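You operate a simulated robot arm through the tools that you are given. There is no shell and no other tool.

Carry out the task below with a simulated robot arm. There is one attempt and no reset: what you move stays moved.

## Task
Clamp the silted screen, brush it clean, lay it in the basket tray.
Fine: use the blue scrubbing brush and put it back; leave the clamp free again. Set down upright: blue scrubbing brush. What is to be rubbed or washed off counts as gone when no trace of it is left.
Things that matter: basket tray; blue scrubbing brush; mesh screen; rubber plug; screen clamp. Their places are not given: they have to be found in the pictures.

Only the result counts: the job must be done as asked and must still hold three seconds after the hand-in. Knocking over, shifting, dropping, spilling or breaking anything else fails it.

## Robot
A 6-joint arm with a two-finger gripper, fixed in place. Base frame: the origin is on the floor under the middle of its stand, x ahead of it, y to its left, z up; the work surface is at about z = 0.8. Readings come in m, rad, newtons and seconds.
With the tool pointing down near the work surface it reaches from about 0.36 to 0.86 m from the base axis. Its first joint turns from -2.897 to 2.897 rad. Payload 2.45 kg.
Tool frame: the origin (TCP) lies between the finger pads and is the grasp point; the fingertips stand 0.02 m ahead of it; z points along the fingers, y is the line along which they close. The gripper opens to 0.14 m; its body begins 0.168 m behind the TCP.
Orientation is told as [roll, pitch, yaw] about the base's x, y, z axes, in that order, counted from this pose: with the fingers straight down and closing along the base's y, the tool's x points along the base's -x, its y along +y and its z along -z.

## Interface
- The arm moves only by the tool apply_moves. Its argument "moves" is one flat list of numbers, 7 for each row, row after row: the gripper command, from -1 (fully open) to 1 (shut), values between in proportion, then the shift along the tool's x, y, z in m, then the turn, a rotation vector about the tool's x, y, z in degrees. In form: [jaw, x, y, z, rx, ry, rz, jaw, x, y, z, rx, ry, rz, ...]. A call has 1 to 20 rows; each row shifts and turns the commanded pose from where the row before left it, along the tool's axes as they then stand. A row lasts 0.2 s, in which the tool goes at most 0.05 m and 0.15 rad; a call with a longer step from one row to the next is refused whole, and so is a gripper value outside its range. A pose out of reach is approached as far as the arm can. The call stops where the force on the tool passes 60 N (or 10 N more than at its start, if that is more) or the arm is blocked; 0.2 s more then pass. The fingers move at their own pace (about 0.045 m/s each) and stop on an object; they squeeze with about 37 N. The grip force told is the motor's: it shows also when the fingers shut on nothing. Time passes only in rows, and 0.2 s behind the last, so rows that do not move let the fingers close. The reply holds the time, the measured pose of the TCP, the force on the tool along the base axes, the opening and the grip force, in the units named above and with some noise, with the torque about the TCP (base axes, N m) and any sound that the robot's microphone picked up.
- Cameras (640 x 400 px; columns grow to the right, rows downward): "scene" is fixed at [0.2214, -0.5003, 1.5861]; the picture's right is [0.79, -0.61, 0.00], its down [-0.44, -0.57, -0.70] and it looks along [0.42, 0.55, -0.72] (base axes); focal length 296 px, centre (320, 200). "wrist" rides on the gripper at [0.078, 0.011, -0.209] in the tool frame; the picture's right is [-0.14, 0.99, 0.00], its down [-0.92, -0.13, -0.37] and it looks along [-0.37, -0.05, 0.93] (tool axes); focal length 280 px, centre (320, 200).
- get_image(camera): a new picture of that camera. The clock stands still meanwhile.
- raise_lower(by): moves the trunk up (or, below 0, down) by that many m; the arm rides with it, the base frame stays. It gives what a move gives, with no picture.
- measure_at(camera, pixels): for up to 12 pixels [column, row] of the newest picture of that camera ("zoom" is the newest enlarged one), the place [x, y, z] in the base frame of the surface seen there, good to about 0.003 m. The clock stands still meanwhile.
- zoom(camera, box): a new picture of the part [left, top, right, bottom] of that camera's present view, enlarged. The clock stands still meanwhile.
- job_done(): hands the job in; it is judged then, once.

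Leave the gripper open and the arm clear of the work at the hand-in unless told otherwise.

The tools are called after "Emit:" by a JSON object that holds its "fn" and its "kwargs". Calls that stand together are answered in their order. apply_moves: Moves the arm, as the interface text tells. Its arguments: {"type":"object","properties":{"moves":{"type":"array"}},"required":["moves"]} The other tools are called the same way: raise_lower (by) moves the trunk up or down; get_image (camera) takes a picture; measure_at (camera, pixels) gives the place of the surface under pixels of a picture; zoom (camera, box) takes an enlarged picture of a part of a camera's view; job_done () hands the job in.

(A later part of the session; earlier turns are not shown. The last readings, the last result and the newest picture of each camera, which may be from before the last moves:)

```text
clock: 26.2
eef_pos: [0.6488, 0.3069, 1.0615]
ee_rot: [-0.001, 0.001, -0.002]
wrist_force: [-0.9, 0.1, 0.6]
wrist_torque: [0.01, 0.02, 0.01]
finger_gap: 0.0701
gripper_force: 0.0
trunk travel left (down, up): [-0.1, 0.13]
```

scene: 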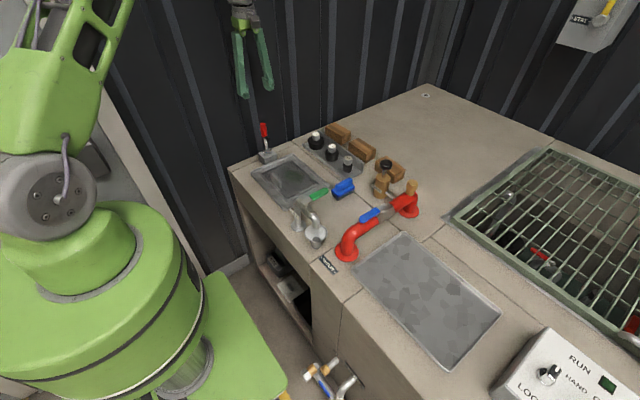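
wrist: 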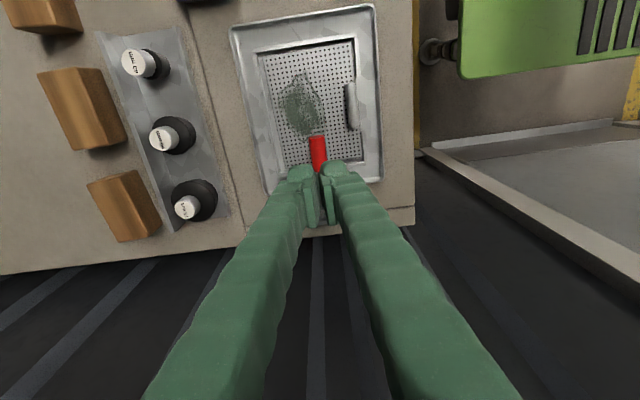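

The lever is flat (top z≈0.863, grip tip at y≈0.29). Now I'll move toward the brush for a close look.

Emit:
{"fn": "apply_moves", "kwargs": {"moves": [0, -0.01, -0.045, 0, 0, 0, 0, 0, -0.01, -0.045, 0, 0, 0, 0, 0, -0.01, -0.045, 0, 0, 0, 0, 0, -0.01, -0.045, 0, 0, 0, 0, 0, -0.01, -0.045, 0, 0, 0, 0, 0, 0, 0, 0, 0, 0, 0]}}

Emit:
{"fn": "get_image", "kwargs": {"camera": "wrist"}}

```text
clock: 27.6
eef_pos: [0.6994, 0.08, 1.0605]
ee_rot: [0.001, 0.001, 0.001]
wrist_force: [0.6, -0.2, -0.4]
wrist_torque: [0.01, 0.0, 0.0]
finger_gap: 0.0702
gripper_force: 0.0
trunk travel left (down, up): [-0.1, 0.13]
```

```text
taken
```

wrist: 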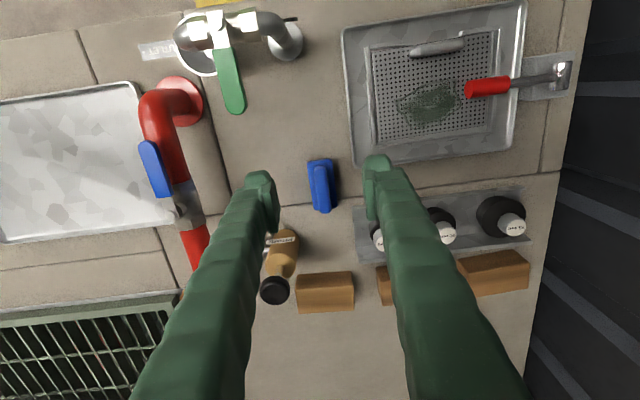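

The brush is at (322,185) between the fingers. I'll enlarge it and the clamped screen, and measure both.

Emit:
{"fn": "zoom", "kwargs": {"camera": "wrist", "box": [290, 145, 360, 225]}}

Emit:
{"fn": "measure_at", "kwargs": {"camera": "zoom", "pixels": [[275, 80], [380, 75], [420, 310], [330, 325], [310, 125], [375, 120], [400, 300], [350, 305], [340, 200]]}}

Emit:
{"fn": "zoom", "kwargs": {"camera": "wrist", "box": [340, 0, 580, 165]}}

Emit:
{"fn": "measure_at", "kwargs": {"camera": "zoom", "pixels": [[330, 230], [205, 265], [290, 235], [160, 280], [240, 325], [335, 285], [300, 320], [195, 310], [345, 240], [340, 255], [345, 270], [380, 235]]}}

```text
5.00 times, centred on (325, 185) of wrist
```

zoom: 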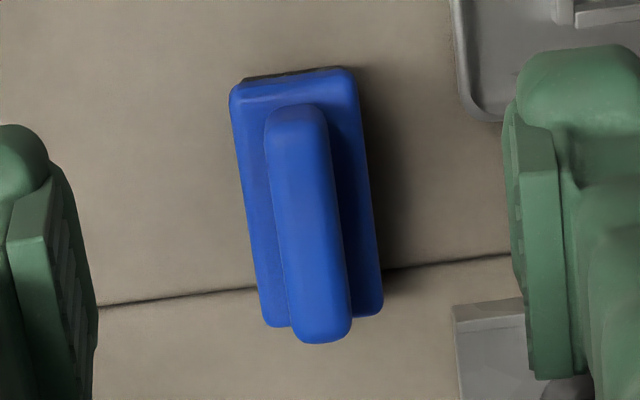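

```text
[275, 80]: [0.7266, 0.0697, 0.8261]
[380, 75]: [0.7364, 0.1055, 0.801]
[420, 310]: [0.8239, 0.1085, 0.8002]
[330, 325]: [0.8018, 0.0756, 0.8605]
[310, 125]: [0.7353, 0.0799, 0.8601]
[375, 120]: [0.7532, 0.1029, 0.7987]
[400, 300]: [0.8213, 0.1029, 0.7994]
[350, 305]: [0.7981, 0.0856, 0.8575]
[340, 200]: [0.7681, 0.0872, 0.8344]
```

```text
2.42 times, centred on (460, 82) of wrist
```

zoom: 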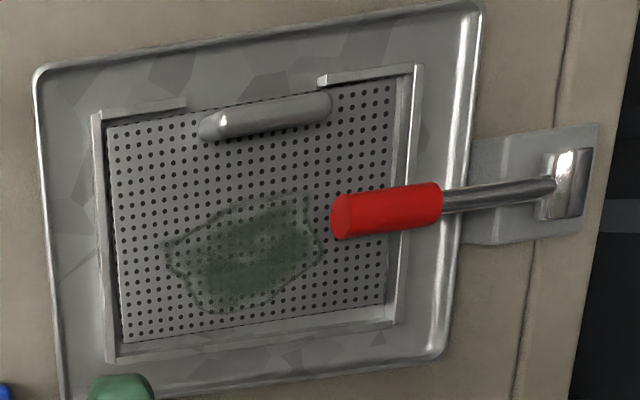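

```text
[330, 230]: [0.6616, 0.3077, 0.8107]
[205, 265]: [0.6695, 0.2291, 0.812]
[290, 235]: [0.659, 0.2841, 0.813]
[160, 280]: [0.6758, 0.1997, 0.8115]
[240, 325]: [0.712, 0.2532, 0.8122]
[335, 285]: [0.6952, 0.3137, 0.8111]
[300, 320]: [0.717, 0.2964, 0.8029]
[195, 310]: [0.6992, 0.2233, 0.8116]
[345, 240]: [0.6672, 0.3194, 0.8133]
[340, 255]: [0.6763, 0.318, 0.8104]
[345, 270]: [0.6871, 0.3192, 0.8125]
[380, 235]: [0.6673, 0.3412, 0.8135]
```

I'll measure the dirt outline on this enlarged view, plus the lever's tip.

Emit:
{"fn": "measure_at", "kwargs": {"camera": "zoom", "pixels": [[308, 195], [322, 248], [265, 298], [225, 313], [195, 308], [165, 245], [172, 268], [230, 203], [305, 215], [345, 190], [340, 220], [390, 200]]}}

Emit:
{"fn": "zoom", "kwargs": {"camera": "wrist", "box": [380, 60, 500, 135]}}

```text
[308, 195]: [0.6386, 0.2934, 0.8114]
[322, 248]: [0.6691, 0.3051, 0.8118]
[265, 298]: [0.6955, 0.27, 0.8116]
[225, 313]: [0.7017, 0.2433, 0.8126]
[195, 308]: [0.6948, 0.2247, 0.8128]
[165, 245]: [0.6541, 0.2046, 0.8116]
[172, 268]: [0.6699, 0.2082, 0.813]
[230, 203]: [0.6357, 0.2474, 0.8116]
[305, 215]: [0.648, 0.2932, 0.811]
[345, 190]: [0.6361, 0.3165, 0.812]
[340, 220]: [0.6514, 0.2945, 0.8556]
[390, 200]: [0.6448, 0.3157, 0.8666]
```

```text
5.33 times, centred on (440, 98) of wrist
```

zoom: 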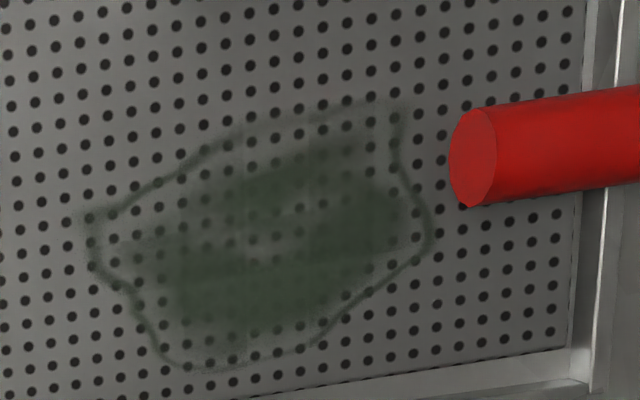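

The dirt spans roughly x 0.636–0.702, y 0.204–0.306. The lever tip stands at y≈0.294 over x 0.638–0.660. Now the brush ridge line, for an exact grip.

Emit:
{"fn": "zoom", "kwargs": {"camera": "wrist", "box": [290, 145, 360, 225]}}

Emit:
{"fn": "measure_at", "kwargs": {"camera": "zoom", "pixels": [[295, 130], [300, 170], [305, 210], [310, 250], [318, 300], [322, 325], [297, 112], [245, 100], [345, 85], [275, 315], [370, 300], [250, 200]]}}

Emit:
{"fn": "zoom", "kwargs": {"camera": "scene", "box": [320, 170, 370, 210]}}

Emit:
{"fn": "measure_at", "kwargs": {"camera": "zoom", "pixels": [[235, 160], [370, 85], [240, 205], [300, 120], [200, 205], [255, 270], [410, 175], [200, 255], [255, 305], [405, 220], [320, 170], [330, 245]]}}

```text
5.00 times, centred on (325, 185) of wrist
```

zoom: 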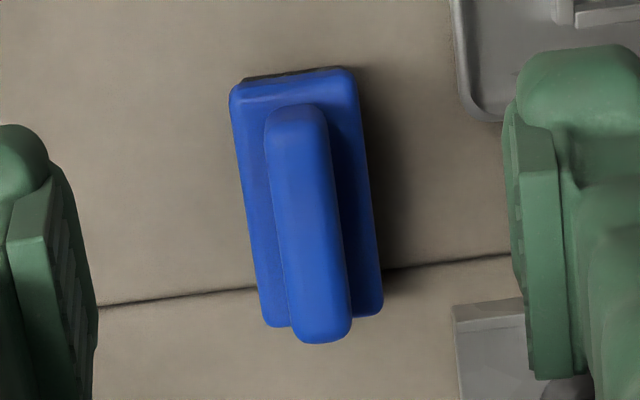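

```text
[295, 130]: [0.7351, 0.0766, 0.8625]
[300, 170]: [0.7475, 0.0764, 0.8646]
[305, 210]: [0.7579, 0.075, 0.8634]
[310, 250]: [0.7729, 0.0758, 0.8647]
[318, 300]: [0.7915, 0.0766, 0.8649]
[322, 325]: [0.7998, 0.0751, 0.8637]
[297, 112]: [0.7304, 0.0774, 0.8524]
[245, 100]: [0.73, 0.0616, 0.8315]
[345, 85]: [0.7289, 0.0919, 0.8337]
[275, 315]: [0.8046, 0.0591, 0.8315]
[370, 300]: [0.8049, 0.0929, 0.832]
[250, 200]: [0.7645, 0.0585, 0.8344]
```

```text
10.00 times, centred on (345, 190) of scene
```

zoom: 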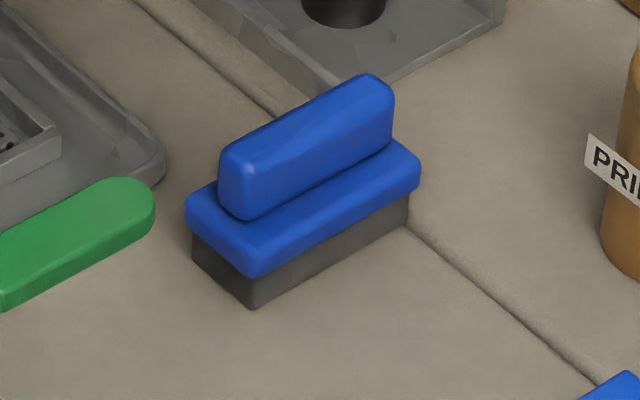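

```text
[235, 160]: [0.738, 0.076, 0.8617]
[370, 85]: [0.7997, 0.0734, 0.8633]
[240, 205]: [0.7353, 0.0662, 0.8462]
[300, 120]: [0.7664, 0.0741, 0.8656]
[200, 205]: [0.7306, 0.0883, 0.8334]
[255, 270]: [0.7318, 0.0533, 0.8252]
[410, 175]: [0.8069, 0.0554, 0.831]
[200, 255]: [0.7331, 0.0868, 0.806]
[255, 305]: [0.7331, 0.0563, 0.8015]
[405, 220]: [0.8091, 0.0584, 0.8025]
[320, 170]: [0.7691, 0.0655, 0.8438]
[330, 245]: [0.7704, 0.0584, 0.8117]
```

The brush is aligned with x: centre (0.768, 0.075), ridge y≈0.0755, ridge z 0.834–0.864, base width 0.038, bristles on the bench at z 0.80. I'll move over it with the gap at about 0.05, then down to z 0.860.

Emit:
{"fn": "apply_moves", "kwargs": {"moves": [0.3, -0.0345, -0.0022, 0, 0, 0, 0, 0.3, -0.0341, -0.0023, 0, 0, 0, 0, 0.3, 0, 0, 0.04, 0, 0, 0, 0.3, 0, 0, 0.04, 0, 0, 0, 0.3, 0, 0, 0.04, 0, 0, 0, 0.3, 0, 0, 0.03, 0, 0, 0, 0.3, 0, 0, 0, 0, 0, 0]}}

Emit:
{"fn": "get_image", "kwargs": {"camera": "wrist"}}

Emit:
{"fn": "zoom", "kwargs": {"camera": "scene", "box": [300, 130, 400, 220]}}

```text
clock: 29.2
eef_pos: [0.7677, 0.0775, 0.9121]
ee_rot: [0.0, 0.001, 0.0]
wrist_force: [-0.1, -0.3, -0.2]
wrist_torque: [0.0, -0.01, 0.02]
finger_gap: 0.0489
gripper_force: 0.1
trunk travel left (down, up): [-0.1, 0.13]
```

```text
taken
```

wrist: 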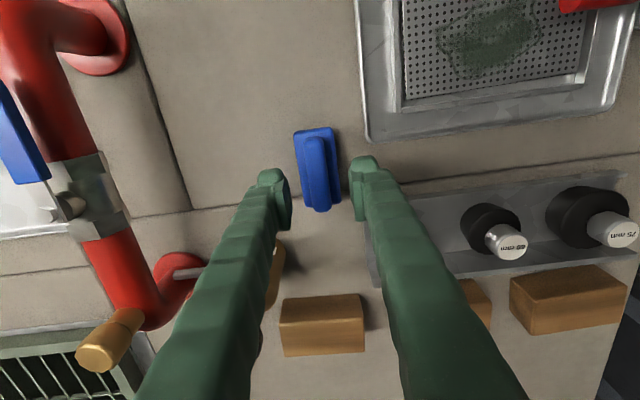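

```text
4.44 times, centred on (350, 175) of scene
```

zoom: 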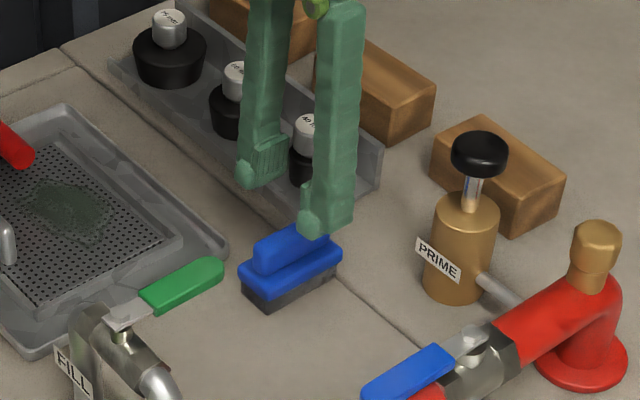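

The fingers straddle the brush ridge clear of everything else. I'll go down to z≈0.860 and close.

Emit:
{"fn": "apply_moves", "kwargs": {"moves": [0.3, 0, -0.0015, 0.03, 0, 0, 0, 0.3, 0, 0, 0.022, 0, 0, 0, 0.3, 0, 0, 0, 0, 0, 0, 1, 0, 0, 0, 0, 0, 0, 1, 0, 0, 0, 0, 0, 0, 1, 0, 0, 0, 0, 0, 0, 1, 0, 0, 0, 0, 0, 0]}}

Emit:
{"fn": "zoom", "kwargs": {"camera": "scene", "box": [300, 130, 400, 220]}}

```text
clock: 30.8
eef_pos: [0.7666, 0.0753, 0.8583]
ee_rot: [0.002, 0.001, 0.0]
wrist_force: [-0.4, -0.1, -0.6]
wrist_torque: [0.0, 0.03, -0.01]
finger_gap: 0.0187
gripper_force: 37.4
trunk travel left (down, up): [-0.1, 0.13]
```

```text
4.44 times, centred on (350, 175) of scene
```

zoom: 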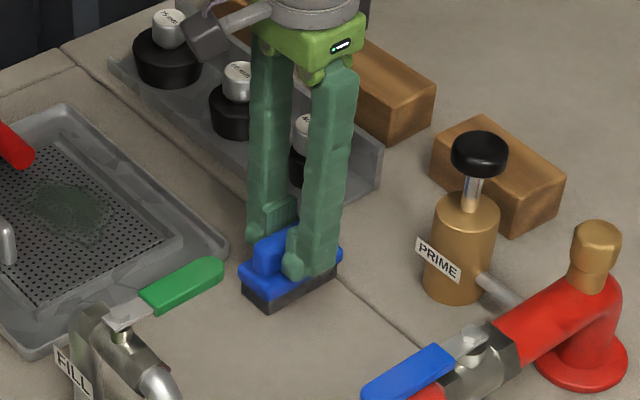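

The brush is gripped (gap 0.0187) from TCP (0.7666, 0.0753, 0.858), which I'll reuse when putting it back. Now I'll lift it straight up 0.10 m and check the hold.

Emit:
{"fn": "apply_moves", "kwargs": {"moves": [1, 0, 0, -0.02, 0, 0, 0, 1, 0, 0, -0.04, 0, 0, 0, 1, 0, 0, -0.04, 0, 0, 0, 1, 0, 0, 0, 0, 0, 0]}}

Emit:
{"fn": "zoom", "kwargs": {"camera": "scene", "box": [290, 100, 400, 220]}}

```text
clock: 31.8
eef_pos: [0.7684, 0.0758, 0.9567]
ee_rot: [0.001, 0.001, 0.001]
wrist_force: [-0.5, 0.6, -1.0]
wrist_torque: [0.01, -0.03, 0.01]
finger_gap: 0.0188
gripper_force: 37.1
trunk travel left (down, up): [-0.1, 0.13]
```

```text
3.33 times, centred on (345, 160) of scene
```

zoom: 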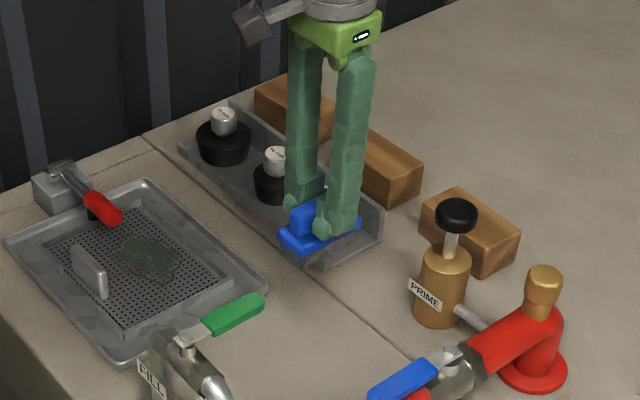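

The brush is held level. I'll carry it above the screen and turn -90° so its long side lies along y.

Emit:
{"fn": "apply_moves", "kwargs": {"moves": [1, 0.0205, 0.0435, 0, 0, 0, 0, 1, 0.0205, 0.0435, 0, 0, 0, 0, 1, 0.0205, 0.0435, 0, 0, 0, 0, 1, 0.0205, 0.0435, 0, 0, 0, 0, 1, 0, 0, 0, 0, 0, -8.181818, 1, 0, 0, 0, 0, 0, -8.181818, 1, 0, 0, 0, 0, 0, -8.181818, 1, 0, 0, 0, 0, 0, -8.181818, 1, 0, 0, 0, 0, 0, -8.181818, 1, 0, 0, 0, 0, 0, -8.181818, 1, 0, 0, 0, 0, 0, -8.181818, 1, 0, 0, 0, 0, 0, -8.181818, 1, 0, 0, 0, 0, 0, -8.181818, 1, 0, 0, 0, 0, 0, -8.181818, 1, 0, 0, 0, 0, 0, -8.181818]}}

Emit:
{"fn": "get_image", "kwargs": {"camera": "wrist"}}

Emit:
{"fn": "zoom", "kwargs": {"camera": "scene", "box": [230, 90, 350, 210]}}

```text
clock: 35.0
eef_pos: [0.6845, 0.2484, 0.959]
ee_rot: [-0.001, 0.0, 1.573]
wrist_force: [-0.1, 0.7, -1.2]
wrist_torque: [0.04, -0.01, -0.03]
finger_gap: 0.0187
gripper_force: 37.3
trunk travel left (down, up): [-0.1, 0.13]
```

```text
taken
```

wrist: 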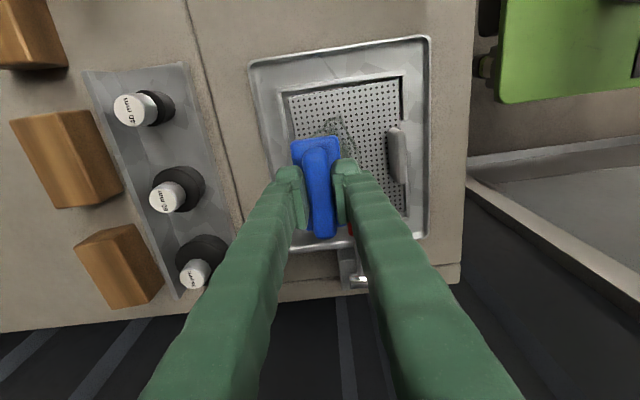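

```text
3.33 times, centred on (290, 150) of scene
```

zoom: 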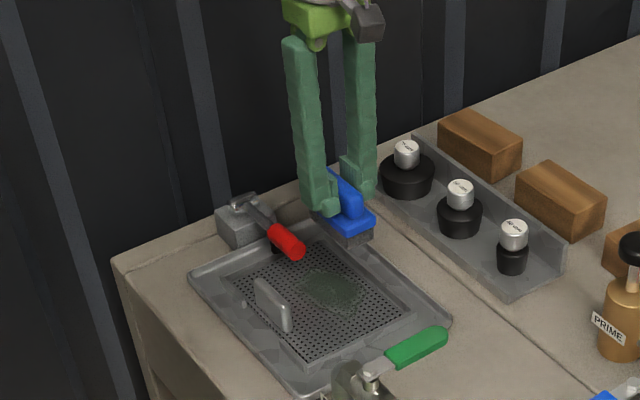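

The brush is above the dirt. I'll lower it to just above the screen (contact expected at TCP z≈0.870), then gently onto it.

Emit:
{"fn": "apply_moves", "kwargs": {"moves": [1, 0, 0, 0.04, 0, 0, 0, 1, 0, 0, 0.04, 0, 0, 0, 1, 0, 0, 0.004, 0, 0, 0, 1, 0, 0, 0.003, 0, 0, 0, 1, 0, 0, 0.002, 0, 0, 0, 1, 0, 0, 0, 0, 0, 0]}}

Emit:
{"fn": "zoom", "kwargs": {"camera": "scene", "box": [240, 120, 340, 210]}}

```text
clock: 36.4
eef_pos: [0.6841, 0.2491, 0.8711]
ee_rot: [-0.001, 0.0, 1.571]
wrist_force: [-1.5, 0.0, 3.4]
wrist_torque: [-0.03, 0.05, -0.02]
finger_gap: 0.0184
gripper_force: 36.5
trunk travel left (down, up): [-0.1, 0.13]
```

```text
4.44 times, centred on (290, 165) of scene
```

zoom: 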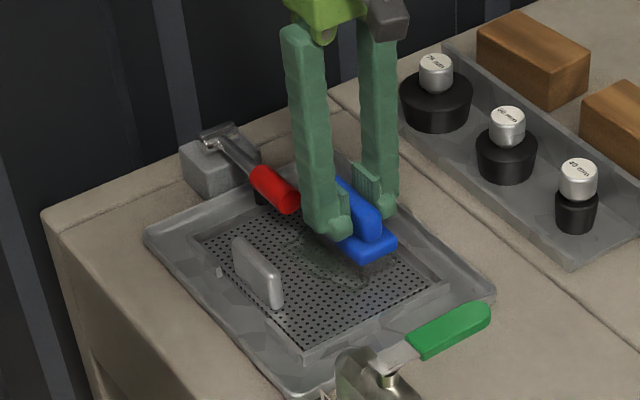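

Light contact: 3.4 N. I'll press 1.5 mm more and make strokes along y at x≈0.685, between y 0.225 and 0.271.

Emit:
{"fn": "apply_moves", "kwargs": {"moves": [1, 0, 0, 0.0015, 0, 0, 0, 1, 0.012, 0, 0, 0, 0, 0, 1, 0.012, 0, 0, 0, 0, 0, 1, -0.0115, 0, 0, 0, 0, 0, 1, -0.0115, 0, 0, 0, 0, 0, 1, -0.0115, 0, 0, 0, 0, 0, 1, -0.0115, 0, 0, 0, 0, 0, 1, 0.0115, 0, 0, 0, 0, 0, 1, 0.0115, 0, 0, 0, 0, 0, 1, 0.0115, 0, 0, 0, 0, 0, 1, 0.0115, 0, 0, 0, 0, 0, 1, -0.012, 0, 0, 0, 0, 0, 1, -0.012, 0, 0, 0, 0, 0]}}

Emit:
{"fn": "zoom", "kwargs": {"camera": "scene", "box": [240, 120, 340, 210]}}

```text
clock: 39.2
eef_pos: [0.6844, 0.2488, 0.8694]
ee_rot: [-0.001, 0.0, 1.569]
wrist_force: [0.4, -7.8, 23.0]
wrist_torque: [-0.32, 0.0, 0.01]
finger_gap: 0.0188
gripper_force: 37.1
trunk travel left (down, up): [-0.1, 0.13]
```

```text
4.44 times, centred on (290, 165) of scene
```

zoom: 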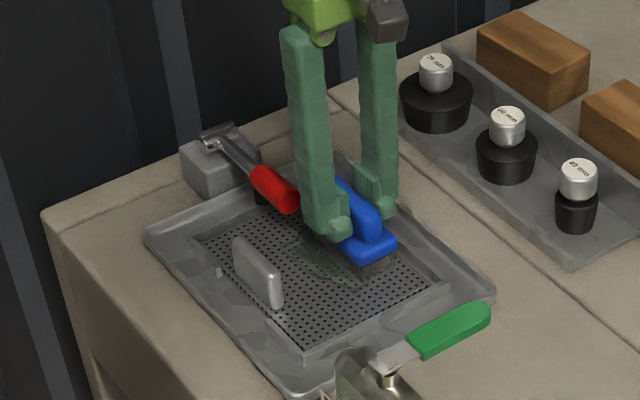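

Pressing force is 23 N and the clamp holds. Now I'll work across to smaller x, rastering along y at several x positions while keeping the brush's +y edge short of the lever tip.

Emit:
{"fn": "apply_moves", "kwargs": {"moves": [1, 0, 0.0125, 0, 0, 0, 0, 1, 0, 0.0125, 0, 0, 0, 0, 1, 0, 0.0125, 0, 0, 0, 0, 1, 0.012, 0, 0, 0, 0, 0, 1, 0.012, 0, 0, 0, 0, 0, 1, -0.012, 0, 0, 0, 0, 0, 1, -0.012, 0, 0, 0, 0, 0, 1, 0, -0.01, 0, 0, 0, 0, 1, 0.012, 0, 0, 0, 0, 0, 1, 0.012, 0, 0, 0, 0, 0, 1, -0.012, 0, 0, 0, 0, 0, 1, -0.012, 0, 0, 0, 0, 0, 1, 0, -0.01, 0, 0, 0, 0, 1, 0.012, 0, 0, 0, 0, 0, 1, 0.012, 0, 0, 0, 0, 0, 1, -0.012, 0, 0, 0, 0, 0, 1, -0.012, 0, 0, 0, 0, 0, 1, 0, -0.01, 0, 0, 0, 0]}}

Emit:
{"fn": "zoom", "kwargs": {"camera": "scene", "box": [240, 120, 340, 210]}}

```text
clock: 43.0
eef_pos: [0.6779, 0.2516, 0.8693]
ee_rot: [0.001, -0.001, 1.571]
wrist_force: [1.2, 1.2, -1.2]
wrist_torque: [0.0, 0.02, -0.01]
finger_gap: 0.0187
gripper_force: 36.7
trunk travel left (down, up): [-0.1, 0.13]
```

```text
4.44 times, centred on (290, 165) of scene
```

zoom: 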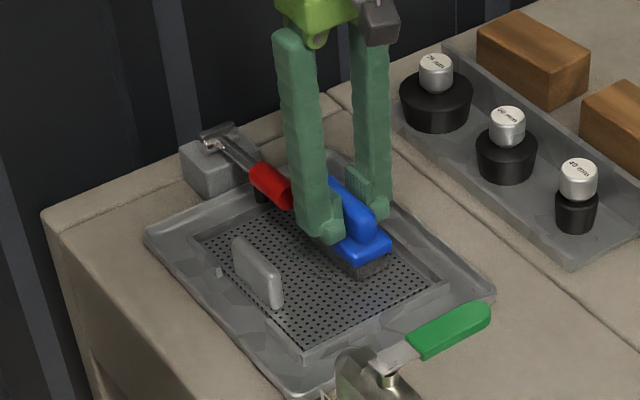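

The visible part of the dirt looks gone. The tool reads no contact now, so the brush may have shifted slightly in the grip. I'll lift and inspect both.

Emit:
{"fn": "apply_moves", "kwargs": {"moves": [1, 0, 0, -0.03, 0, 0, 0, 1, 0, 0, -0.04, 0, 0, 0, 1, 0, 0, -0.04, 0, 0, 0]}}

Emit:
{"fn": "zoom", "kwargs": {"camera": "scene", "box": [240, 120, 340, 210]}}

Emit:
{"fn": "zoom", "kwargs": {"camera": "scene", "box": [260, 150, 320, 200]}}

Emit:
{"fn": "get_image", "kwargs": {"camera": "wrist"}}

```text
clock: 43.8
eef_pos: [0.6785, 0.2508, 0.9795]
ee_rot: [0.001, 0.001, 1.572]
wrist_force: [-0.2, -1.0, -1.1]
wrist_torque: [0.03, 0.0, 0.03]
finger_gap: 0.0184
gripper_force: 37.0
trunk travel left (down, up): [-0.1, 0.13]
```

```text
4.44 times, centred on (290, 165) of scene
```

zoom: 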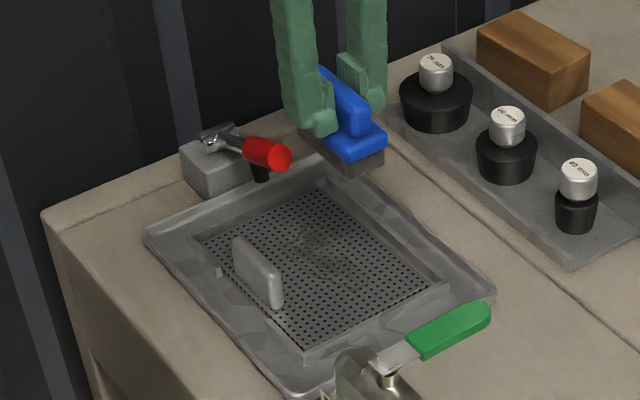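

```text
8.00 times, centred on (290, 175) of scene
```

zoom: 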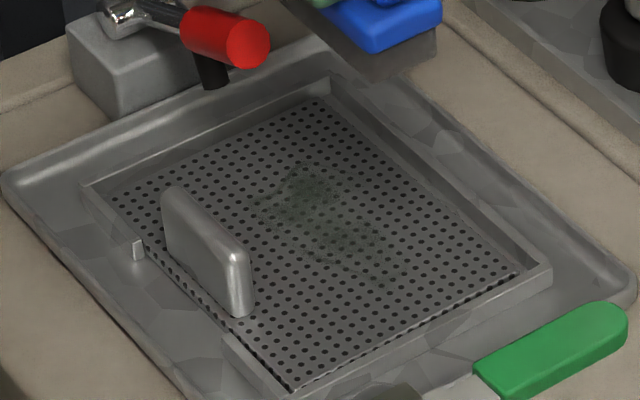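

```text
taken
```

wrist: 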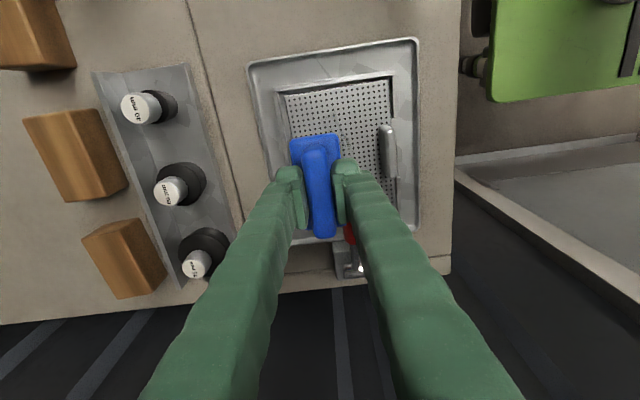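

The lever has been raised (red grip now higher, near (267,153)), so the brush edge must have caught it. Some faint silt is still left as well. I'll measure the lever and screen now.

Emit:
{"fn": "zoom", "kwargs": {"camera": "scene", "box": [240, 130, 320, 200]}}

Emit:
{"fn": "measure_at", "kwargs": {"camera": "zoom", "pixels": [[270, 165], [240, 145], [225, 150], [285, 165], [255, 185], [190, 130], [300, 240], [400, 250], [330, 200], [340, 300], [440, 280], [310, 130]]}}

```text
5.71 times, centred on (280, 165) of scene
```

zoom: 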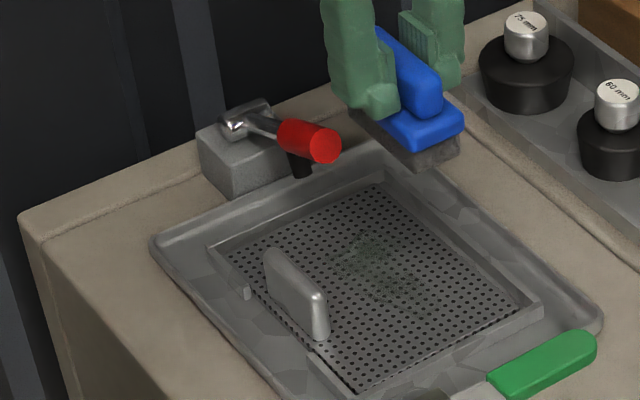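

```text
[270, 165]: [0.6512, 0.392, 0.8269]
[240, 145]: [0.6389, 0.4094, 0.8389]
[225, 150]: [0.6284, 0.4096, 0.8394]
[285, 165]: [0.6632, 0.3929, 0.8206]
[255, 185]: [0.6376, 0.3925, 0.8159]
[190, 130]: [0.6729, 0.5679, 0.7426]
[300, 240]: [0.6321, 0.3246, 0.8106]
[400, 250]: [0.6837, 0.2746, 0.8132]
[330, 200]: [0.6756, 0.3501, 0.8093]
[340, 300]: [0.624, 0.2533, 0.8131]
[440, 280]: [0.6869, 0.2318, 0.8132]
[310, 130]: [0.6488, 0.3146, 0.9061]
```

The lever is about 24° up, so the screen is no longer clamped; I lifted too close to it. I'll re-close it by pressing straight down on the red grip with the brush's flat underside, moving above the grip first.

Emit:
{"fn": "apply_moves", "kwargs": {"moves": [1, 0, 0, -0.02, 0, 0, 0, 1, -0.027, 0.0155, 0, 0, 0, 0, 1, -0.027, 0.0155, 0, 0, 0, 0, 1, 0, 0, 0, 0, 0, 0]}}

Emit:
{"fn": "zoom", "kwargs": {"camera": "scene", "box": [240, 110, 320, 190]}}

```text
clock: 44.8
eef_pos: [0.6492, 0.305, 0.9986]
ee_rot: [0.001, 0.0, 1.571]
wrist_force: [-0.4, -0.7, -1.1]
wrist_torque: [0.04, 0.0, 0.01]
finger_gap: 0.0186
gripper_force: 37.1
trunk travel left (down, up): [-0.1, 0.13]
```

```text
5.00 times, centred on (280, 150) of scene
```

zoom: 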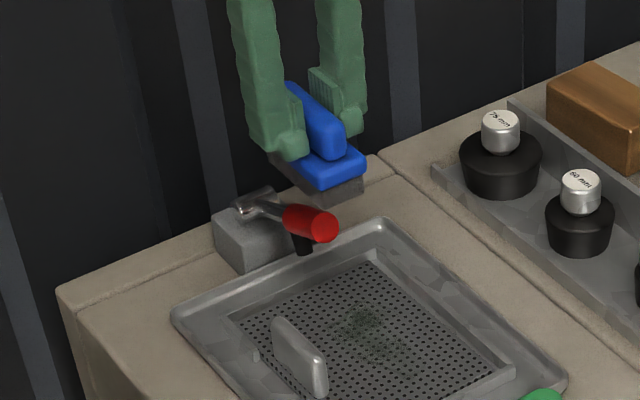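

The brush is above the red grip. I'll press down in small steps.

Emit:
{"fn": "apply_moves", "kwargs": {"moves": [1, 0, 0, 0.02, 0, 0, 0, 1, 0, 0, 0.01, 0, 0, 0, 1, 0, 0, 0.01, 0, 0, 0, 1, 0, 0, 0.01, 0, 0, 0, 1, 0, 0, 0.008, 0, 0, 0, 1, 0, 0, 0.008, 0, 0, 0]}}

Emit:
{"fn": "zoom", "kwargs": {"camera": "scene", "box": [240, 110, 320, 190]}}

```text
clock: 46.2
eef_pos: [0.6466, 0.3036, 0.9323]
ee_rot: [0.002, -0.002, 1.571]
wrist_force: [0.7, -1.2, -1.8]
wrist_torque: [0.01, 0.01, 0.0]
finger_gap: 0.0185
gripper_force: 37.0
trunk travel left (down, up): [-0.1, 0.13]
```

```text
5.00 times, centred on (280, 150) of scene
```

zoom: 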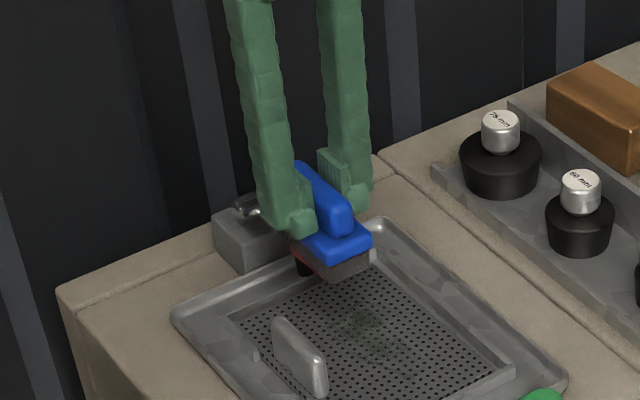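

The lever is moving down under the brush. I'll continue in finer steps until I feel the stop.

Emit:
{"fn": "apply_moves", "kwargs": {"moves": [1, 0, 0, 0.004, 0, 0, 0, 1, 0, 0, 0.003, 0, 0, 0, 1, 0, 0, 0.003, 0, 0, 0, 1, 0, 0, 0, 0, 0, 0]}}

Emit:
{"fn": "zoom", "kwargs": {"camera": "scene", "box": [240, 110, 320, 190]}}

```text
clock: 47.2
eef_pos: [0.6463, 0.3043, 0.9229]
ee_rot: [-0.001, 0.001, 1.57]
wrist_force: [-0.9, 0.7, 0.3]
wrist_torque: [-0.02, 0.0, -0.01]
finger_gap: 0.0185
gripper_force: 37.2
trunk travel left (down, up): [-0.1, 0.13]
```

```text
5.00 times, centred on (280, 150) of scene
```

zoom: 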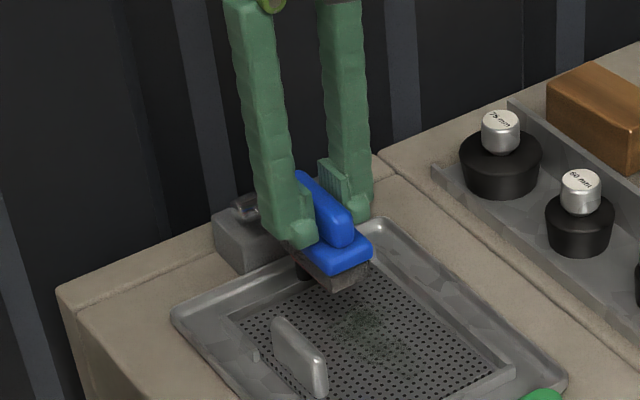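

Emit:
{"fn": "apply_moves", "kwargs": {"moves": [1, 0, 0, 0.003, 0, 0, 0, 1, 0, 0, 0, 0, 0, 0]}}

```text
clock: 47.8
eef_pos: [0.6468, 0.3028, 0.9214]
ee_rot: [-0.004, -0.002, 1.572]
wrist_force: [-1.2, -0.5, 19.1]
wrist_torque: [-0.26, 0.04, 0.0]
finger_gap: 0.0188
gripper_force: 37.5
trunk travel left (down, up): [-0.1, 0.13]
```

Contact at 19 N right where the flat stop should be. I'll press 1.5 mm more to seat it, then lift straight up and check.

Emit:
{"fn": "apply_moves", "kwargs": {"moves": [1, 0, 0, 0.0015, 0, 0, 0, 1, 0, 0, 0, 0, 0, 0, 1, 0, 0, -0.02, 0, 0, 0, 1, 0, 0, -0.04, 0, 0, 0, 1, 0, 0, -0.03, 0, 0, 0]}}

Emit:
{"fn": "zoom", "kwargs": {"camera": "scene", "box": [240, 110, 320, 190]}}

Emit:
{"fn": "measure_at", "kwargs": {"camera": "zoom", "pixels": [[335, 275], [318, 258], [304, 270], [365, 320], [390, 350], [350, 310], [415, 370]]}}

```text
clock: 49.0
eef_pos: [0.645, 0.3043, 1.0086]
ee_rot: [0.0, 0.0, 1.571]
wrist_force: [-0.2, 0.1, -0.8]
wrist_torque: [-0.01, -0.04, 0.01]
finger_gap: 0.0184
gripper_force: 36.7
trunk travel left (down, up): [-0.1, 0.13]
```

```text
5.00 times, centred on (280, 150) of scene
```

zoom: 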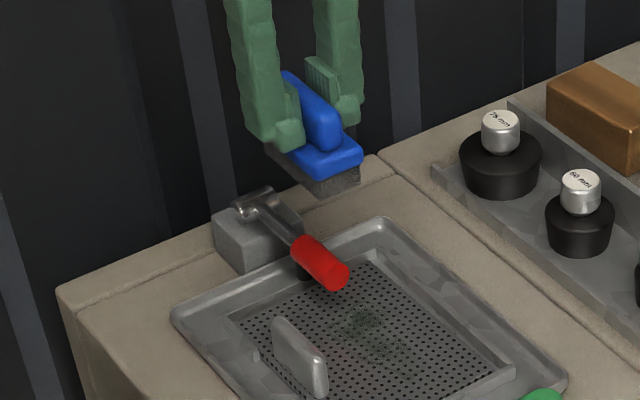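

```text
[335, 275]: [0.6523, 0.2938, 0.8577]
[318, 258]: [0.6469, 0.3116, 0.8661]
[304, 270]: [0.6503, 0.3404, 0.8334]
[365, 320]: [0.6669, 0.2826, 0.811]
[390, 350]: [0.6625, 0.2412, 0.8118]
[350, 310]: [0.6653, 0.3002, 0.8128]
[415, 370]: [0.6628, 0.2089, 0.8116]
```

The clamp is flat and closed again. I'll go back to brushing with more margin to the lever: first at x≈0.690 (clear of the lever in x), then further in with the brush's +y edge held below y 0.287.

Emit:
{"fn": "apply_moves", "kwargs": {"moves": [1, 0.0295, -0.0225, 0, 0, 0, 0, 1, 0.0295, -0.0225, 0, 0, 0, 0, 1, 0, 0, 0.045, 0, 0, 0, 1, 0, 0, 0.045, 0, 0, 0, 1, 0, 0, 0.04, 0, 0, 0, 1, 0, 0, 0.004, 0, 0, 0, 1, 0, 0, 0.003, 0, 0, 0, 1, 0, 0, 0, 0, 0, 0]}}

```text
clock: 50.8
eef_pos: [0.6931, 0.2443, 0.8719]
ee_rot: [0.0, 0.002, 1.57]
wrist_force: [0.6, 0.5, -1.1]
wrist_torque: [0.0, -0.02, -0.02]
finger_gap: 0.0186
gripper_force: 36.6
trunk travel left (down, up): [-0.1, 0.13]
```

Emit:
{"fn": "apply_moves", "kwargs": {"moves": [1, 0, 0, 0.0015, 0, 0, 0, 1, 0, 0, 0.001, 0, 0, 0, 1, 0, 0, 0, 0, 0, 0]}}

```text
clock: 51.6
eef_pos: [0.692, 0.2454, 0.8687]
ee_rot: [0.001, 0.0, 1.571]
wrist_force: [0.6, -0.1, 0.0]
wrist_torque: [-0.04, -0.02, 0.0]
finger_gap: 0.0184
gripper_force: 37.5
trunk travel left (down, up): [-0.1, 0.13]
```

Barely touching at z 0.8687. I'll press 1.5 mm more and check the force.

Emit:
{"fn": "apply_moves", "kwargs": {"moves": [1, 0, 0, 0.0015, 0, 0, 0, 1, 0, 0, 0, 0, 0, 0]}}

```text
clock: 52.2
eef_pos: [0.6921, 0.2457, 0.8671]
ee_rot: [-0.001, -0.001, 1.572]
wrist_force: [-0.1, 0.3, -1.3]
wrist_torque: [-0.01, 0.03, 0.01]
finger_gap: 0.0188
gripper_force: 37.2
trunk travel left (down, up): [-0.1, 0.13]
```

No contact yet at 0.867, so the brush has probably slid up a little between the fingers. I'll look closely.

Emit:
{"fn": "zoom", "kwargs": {"camera": "scene", "box": [270, 130, 330, 190]}}

Emit:
{"fn": "measure_at", "kwargs": {"camera": "zoom", "pixels": [[330, 180], [380, 220], [420, 275], [370, 250], [340, 260], [420, 300]]}}

Emit:
{"fn": "get_image", "kwargs": {"camera": "wrist"}}

```text
6.67 times, centred on (300, 160) of scene
```

zoom: 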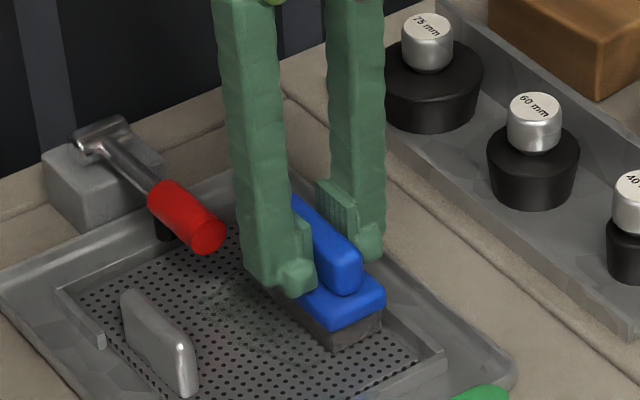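

```text
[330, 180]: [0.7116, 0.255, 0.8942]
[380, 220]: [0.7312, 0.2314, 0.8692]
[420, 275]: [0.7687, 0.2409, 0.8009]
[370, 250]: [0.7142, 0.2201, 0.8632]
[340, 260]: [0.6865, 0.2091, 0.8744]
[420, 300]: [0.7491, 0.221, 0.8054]
```

```text
taken
```

wrist: 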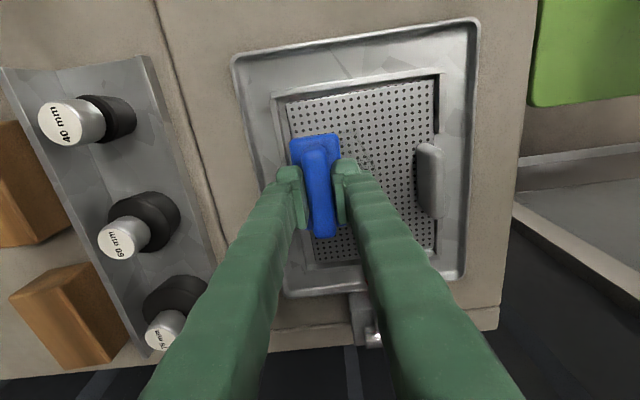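

I'll keep lowering by 1 mm steps until I feel firm contact.

Emit:
{"fn": "apply_moves", "kwargs": {"moves": [1, 0, 0, 0.001, 0, 0, 0, 1, 0, 0, 0, 0, 0, 0]}}

Emit:
{"fn": "apply_moves", "kwargs": {"moves": [1, 0, 0, 0.001, 0, 0, 0, 1, 0, 0, 0, 0, 0, 0]}}

```text
clock: 52.8
eef_pos: [0.6916, 0.2459, 0.8666]
ee_rot: [-0.002, 0.001, 1.572]
wrist_force: [-1.2, 0.0, 5.1]
wrist_torque: [-0.29, 0.04, -0.03]
finger_gap: 0.0186
gripper_force: 37.1
trunk travel left (down, up): [-0.1, 0.13]
```

```text
clock: 53.4
eef_pos: [0.6927, 0.2442, 0.8665]
ee_rot: [-0.004, -0.002, 1.571]
wrist_force: [-0.8, -0.4, 17.0]
wrist_torque: [-0.71, 0.03, -0.06]
finger_gap: 0.0187
gripper_force: 37.0
trunk travel left (down, up): [-0.1, 0.13]
```

Contact is 17 N but with torque -0.7 N·m, so it's touching at the -y end only. Either the brush or the screen is slightly tilted, so I'll inspect the screen in its nest.

Emit:
{"fn": "zoom", "kwargs": {"camera": "wrist", "box": [230, 20, 480, 180]}}

Emit:
{"fn": "measure_at", "kwargs": {"camera": "zoom", "pixels": [[155, 215], [500, 150], [330, 185], [170, 285], [400, 250], [480, 270], [350, 300], [140, 190], [515, 140], [420, 350], [250, 220], [450, 200]]}}

```text
2.50 times, centred on (355, 100) of wrist
```

zoom: 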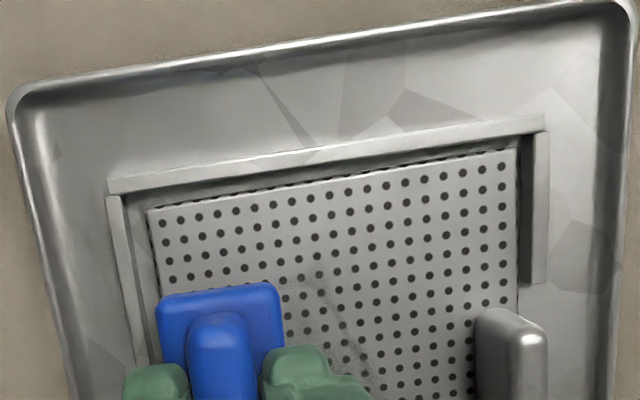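

```text
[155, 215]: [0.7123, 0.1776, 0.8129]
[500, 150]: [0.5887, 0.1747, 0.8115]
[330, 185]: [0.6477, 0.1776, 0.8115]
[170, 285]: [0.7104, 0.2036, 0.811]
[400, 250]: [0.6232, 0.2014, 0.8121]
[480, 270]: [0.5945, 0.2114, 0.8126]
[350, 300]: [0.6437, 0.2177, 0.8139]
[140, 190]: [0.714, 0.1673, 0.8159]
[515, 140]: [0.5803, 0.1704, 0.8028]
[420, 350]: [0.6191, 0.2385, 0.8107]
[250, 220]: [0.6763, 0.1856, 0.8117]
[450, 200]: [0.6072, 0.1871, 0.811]
```

The screen sits flat at z≈0.8115, so the brush must be tilted in the grip. I'll measure along its ridge top and base to get the angle.

Emit:
{"fn": "zoom", "kwargs": {"camera": "wrist", "box": [280, 125, 360, 245]}}

Emit:
{"fn": "measure_at", "kwargs": {"camera": "zoom", "pixels": [[290, 80], [295, 110], [300, 140], [305, 180], [310, 220], [315, 260], [320, 300], [325, 330], [250, 50], [340, 50], [255, 100], [350, 360]]}}

```text
3.33 times, centred on (320, 185) of wrist
```

zoom: 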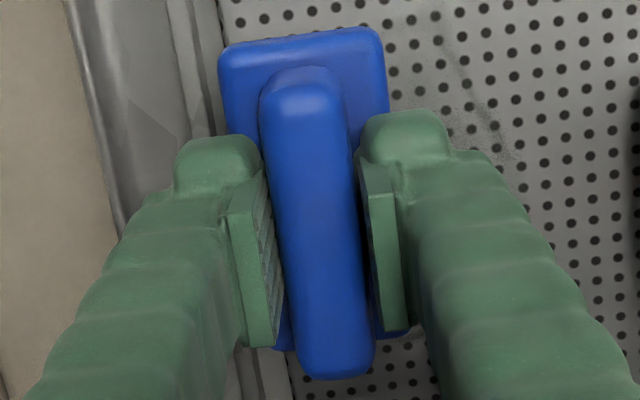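

```text
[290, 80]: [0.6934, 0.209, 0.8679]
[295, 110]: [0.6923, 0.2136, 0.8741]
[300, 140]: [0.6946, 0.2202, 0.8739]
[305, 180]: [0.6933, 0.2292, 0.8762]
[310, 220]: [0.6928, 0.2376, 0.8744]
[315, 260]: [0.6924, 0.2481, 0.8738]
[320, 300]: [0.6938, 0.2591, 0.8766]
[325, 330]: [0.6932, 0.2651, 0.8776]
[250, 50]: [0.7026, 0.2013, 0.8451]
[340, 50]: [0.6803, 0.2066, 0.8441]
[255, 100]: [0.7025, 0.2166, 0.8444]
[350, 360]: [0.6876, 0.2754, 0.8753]
```

The ridge slopes about 3–4° (its -y end is lower). I'll turn the tool about its y axis by +3.5° to level the brush and read the torque.

Emit:
{"fn": "apply_moves", "kwargs": {"moves": [1, 0, 0, 0, 0, 3.5, 0, 1, 0, 0, 0, 0, 0, 0]}}

```text
clock: 54.0
eef_pos: [0.6923, 0.2453, 0.8659]
ee_rot: [-0.005, 0.059, 1.57]
wrist_force: [1.9, 7.5, 27.5]
wrist_torque: [1.37, 0.02, -0.1]
finger_gap: 0.0186
gripper_force: 37.0
trunk travel left (down, up): [-0.1, 0.13]
```

That overshot: contact is now at the +y end. I'll turn back by 1.7°.

Emit:
{"fn": "apply_moves", "kwargs": {"moves": [1, 0, 0, 0, 0, -1.7, 0, 1, 0, 0, 0, 0, 0, 0]}}

```text
clock: 54.6
eef_pos: [0.6925, 0.2442, 0.8659]
ee_rot: [-0.001, 0.032, 1.57]
wrist_force: [5.9, 1.2, 21.2]
wrist_torque: [0.6, -0.2, -0.16]
finger_gap: 0.0187
gripper_force: 36.9
trunk travel left (down, up): [-0.1, 0.13]
```

Better. Another -0.7° should even it out, then I'll make test strokes along y at this x.

Emit:
{"fn": "apply_moves", "kwargs": {"moves": [1, 0, 0, 0, 0, -0.7, 0, 1, 0, 0, 0, 0, 0, 0]}}

```text
clock: 55.2
eef_pos: [0.691, 0.2421, 0.8664]
ee_rot: [-0.002, 0.02, 1.572]
wrist_force: [6.3, -1.5, 22.4]
wrist_torque: [-0.97, -0.17, 0.22]
finger_gap: 0.0187
gripper_force: 36.6
trunk travel left (down, up): [-0.1, 0.13]
```

The level point is in between, so I'll add +0.3° and do two back-and-forth strokes along y (0.225 to 0.272) at x≈0.690.

Emit:
{"fn": "apply_moves", "kwargs": {"moves": [1, 0.01, 0, 0, 0, 0.3, 0, 1, 0.01, 0, 0, 0, 0, 0, 1, -0.0117, 0, 0, 0, 0, 0, 1, -0.0117, 0, 0, 0, 0, 0, 1, -0.0117, 0, 0, 0, 0, 0, 1, -0.0117, 0, 0, 0, 0, 0, 1, 0.0117, 0, 0, 0, 0, 0, 1, 0.0117, 0, 0, 0, 0, 0, 1, 0.0117, 0, 0, 0, 0, 0, 1, 0.0117, 0, 0, 0, 0, 0, 1, -0.0117, 0, 0, 0, 0, 0, 1, -0.0117, 0, 0, 0, 0, 0, 1, -0.0117, 0, 0, 0, 0, 0, 1, -0.0117, 0, 0, 0, 0, 0, 1, 0.0117, 0, 0, 0, 0, 0, 1, 0.0117, 0, 0, 0, 0, 0, 1, 0.0117, 0, 0, 0, 0, 0]}}

Emit:
{"fn": "zoom", "kwargs": {"camera": "scene", "box": [260, 140, 330, 200]}}

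```text
clock: 58.8
eef_pos: [0.6923, 0.2366, 0.8656]
ee_rot: [-0.001, 0.023, 1.571]
wrist_force: [-0.6, 2.1, 16.9]
wrist_torque: [0.59, 0.01, -0.11]
finger_gap: 0.0185
gripper_force: 37.1
trunk travel left (down, up): [-0.1, 0.13]
```

```text
6.67 times, centred on (295, 170) of scene
```

zoom: 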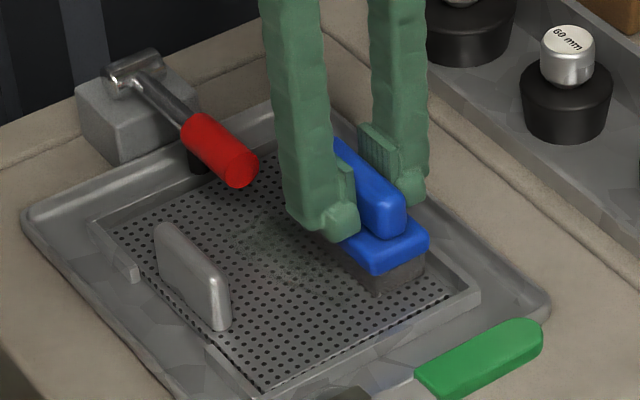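

Contact holds at about 17 N. Now rastering across x 0.680, 0.669, 0.658, 0.647 with y kept between 0.222 and 0.245.

Emit:
{"fn": "apply_moves", "kwargs": {"moves": [1, 0, 0.012, 0, 0, 0, 0, 1, -0.008, 0, 0, 0, 0, 0, 1, 0.012, 0, 0, 0, 0, 0, 1, 0.011, 0, 0, 0, 0, 0, 1, -0.012, 0, 0, 0, 0, 0, 1, -0.011, 0, 0, 0, 0, 0, 1, 0, 0.011, 0, 0, 0, 0, 1, 0.012, 0, 0, 0, 0, 0, 1, 0.011, 0, 0, 0, 0, 0, 1, -0.012, 0, 0, 0, 0, 0, 1, -0.011, 0, 0, 0, 0, 0, 1, 0, 0.011, 0, 0, 0, 0, 1, 0.012, 0, 0, 0, 0, 0, 1, 0.011, 0, 0, 0, 0, 0, 1, -0.012, 0, 0, 0, 0, 0, 1, -0.011, 0, 0, 0, 0, 0, 1, 0, 0.011, 0, 0, 0, 0, 1, 0.012, 0, 0, 0, 0, 0, 1, 0.011, 0, 0, 0, 0, 0, 1, -0.012, 0, 0, 0, 0, 0]}}

Emit:
{"fn": "zoom", "kwargs": {"camera": "scene", "box": [260, 140, 330, 200]}}

```text
clock: 63.0
eef_pos: [0.6451, 0.2316, 0.8657]
ee_rot: [0.0, 0.023, 1.57]
wrist_force: [-0.2, -5.3, 21.5]
wrist_torque: [0.12, 0.04, 0.07]
finger_gap: 0.0185
gripper_force: 36.7
trunk travel left (down, up): [-0.1, 0.13]
```

```text
6.67 times, centred on (295, 170) of scene
```

zoom: 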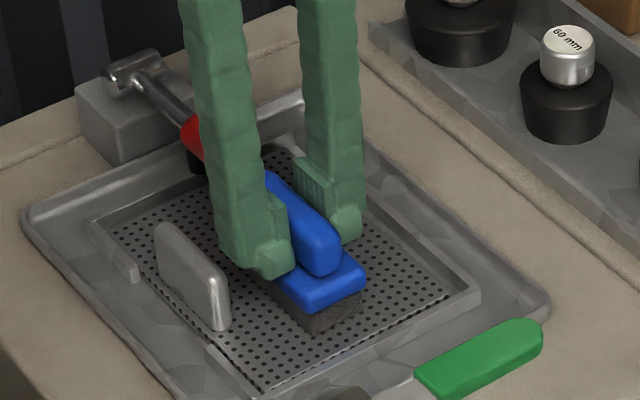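

The lever is undisturbed and the contact is even (21 N). Now cross strokes along x at y≈0.242 and y≈0.222, then a lift well away from the lever.

Emit:
{"fn": "apply_moves", "kwargs": {"moves": [1, -0.01, 0, 0, 0, 0, 0, 1, 0, -0.012, 0, 0, 0, 0, 1, 0, -0.012, 0, 0, 0, 0, 1, 0, -0.012, 0, 0, 0, 0, 1, 0, -0.012, 0, 0, 0, 0, 1, 0, 0.012, 0, 0, 0, 0, 1, 0, 0.012, 0, 0, 0, 0, 1, 0, 0.012, 0, 0, 0, 0, 1, 0, 0.012, 0, 0, 0, 0, 1, 0.02, 0, 0, 0, 0, 0, 1, 0, -0.012, 0, 0, 0, 0, 1, 0, -0.012, 0, 0, 0, 0, 1, 0, -0.012, 0, 0, 0, 0, 1, 0, -0.012, 0, 0, 0, 0, 1, 0, 0.012, 0, 0, 0, 0, 1, 0, 0.012, 0, 0, 0, 0, 1, 0, 0.012, 0, 0, 0, 0, 1, 0, 0.012, 0, 0, 0, 0, 1, 0, 0, -0.03, 0, 0, 0, 1, 0, 0, -0.04, 0, 0, 0]}}

Emit:
{"fn": "apply_moves", "kwargs": {"moves": [1, 0.03, 0, -0.035, 0, 0, 0, 1, 0.04, -0.01, -0.025, 0, 0, 0, 1, 0.04, -0.02, 0, 0, 0, 0]}}

Emit:
{"fn": "zoom", "kwargs": {"camera": "scene", "box": [260, 140, 330, 200]}}

Emit:
{"fn": "get_image", "kwargs": {"camera": "wrist"}}

```text
clock: 67.2
eef_pos: [0.6455, 0.2241, 0.9358]
ee_rot: [0.004, 0.024, 1.572]
wrist_force: [0.3, -0.4, -2.1]
wrist_torque: [0.02, -0.02, 0.01]
finger_gap: 0.0185
gripper_force: 37.6
trunk travel left (down, up): [-0.1, 0.13]
```

```text
clock: 68.0
eef_pos: [0.6792, 0.1172, 0.9968]
ee_rot: [0.002, 0.024, 1.57]
wrist_force: [0.3, -0.5, -1.7]
wrist_torque: [0.02, 0.02, -0.01]
finger_gap: 0.0184
gripper_force: 37.2
trunk travel left (down, up): [-0.1, 0.13]
```

```text
6.67 times, centred on (295, 170) of scene
```

zoom: 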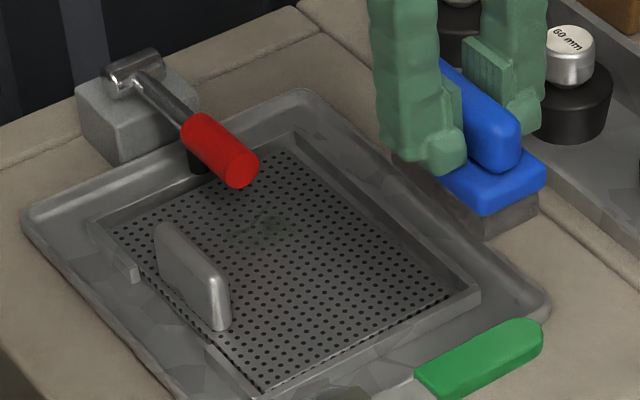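

```text
taken
```

wrist: 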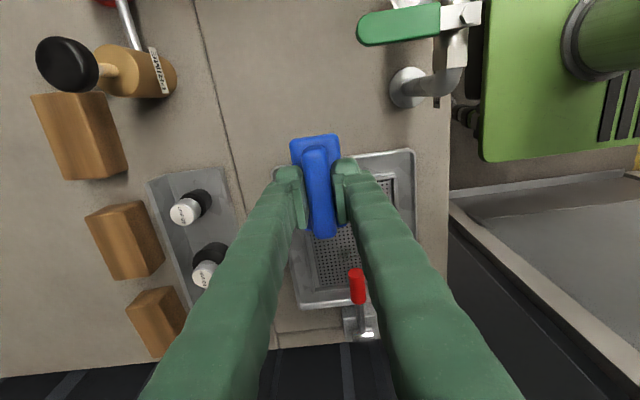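

Most of it is gone; a faint patch remains near (265,225) in the enlargement. I'll zoom and locate it.

Emit:
{"fn": "zoom", "kwargs": {"camera": "scene", "box": [275, 155, 315, 190]}}

Emit:
{"fn": "measure_at", "kwargs": {"camera": "zoom", "pixels": [[200, 200], [220, 160], [240, 190], [250, 140], [180, 170], [270, 220], [150, 190], [210, 230], [190, 140]]}}

```text
11.43 times, centred on (295, 172) of scene
```

zoom: 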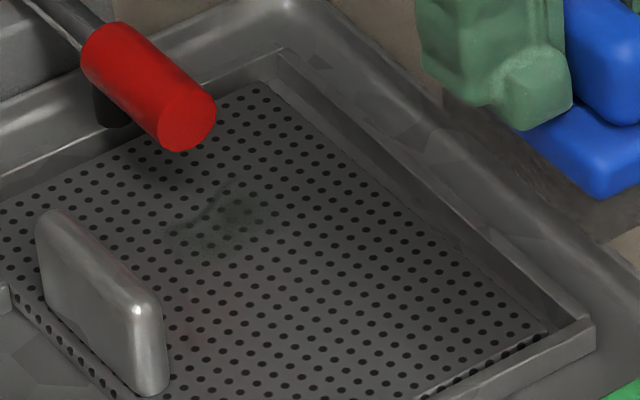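

```text
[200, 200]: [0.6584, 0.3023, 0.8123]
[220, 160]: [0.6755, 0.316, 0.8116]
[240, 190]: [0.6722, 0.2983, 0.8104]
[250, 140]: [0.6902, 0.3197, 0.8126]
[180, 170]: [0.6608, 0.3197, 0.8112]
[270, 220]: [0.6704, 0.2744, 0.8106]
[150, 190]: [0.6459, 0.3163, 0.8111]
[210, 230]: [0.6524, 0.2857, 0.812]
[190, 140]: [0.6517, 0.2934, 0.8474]
```

What's left is a faint patch at about x 0.638–0.675, y 0.275–0.303, next to the lever tip. I'll bring the brush back at x≈0.686, just beside the lever on its +x side, and stroke up to y≈0.273.

Emit:
{"fn": "apply_moves", "kwargs": {"moves": [1, -0.0445, -0.002, 0, 0, 0, 0, 1, -0.0445, -0.002, 0, 0, 0, 0, 1, -0.044, -0.002, 0, 0, 0, 0, 1, 0, 0, 0.045, 0, 0, 0, 1, 0, 0, 0.045, 0, 0, 0, 1, 0, 0, 0.035, 0, 0, 0, 1, 0, 0, 0.004, 0, 0, 0, 1, 0, 0, 0, 0, 0, 0]}}

```text
clock: 69.8
eef_pos: [0.6846, 0.2482, 0.8664]
ee_rot: [-0.001, 0.024, 1.57]
wrist_force: [0.2, 0.0, -0.4]
wrist_torque: [0.0, -0.04, 0.03]
finger_gap: 0.0187
gripper_force: 37.4
trunk travel left (down, up): [-0.1, 0.13]
```

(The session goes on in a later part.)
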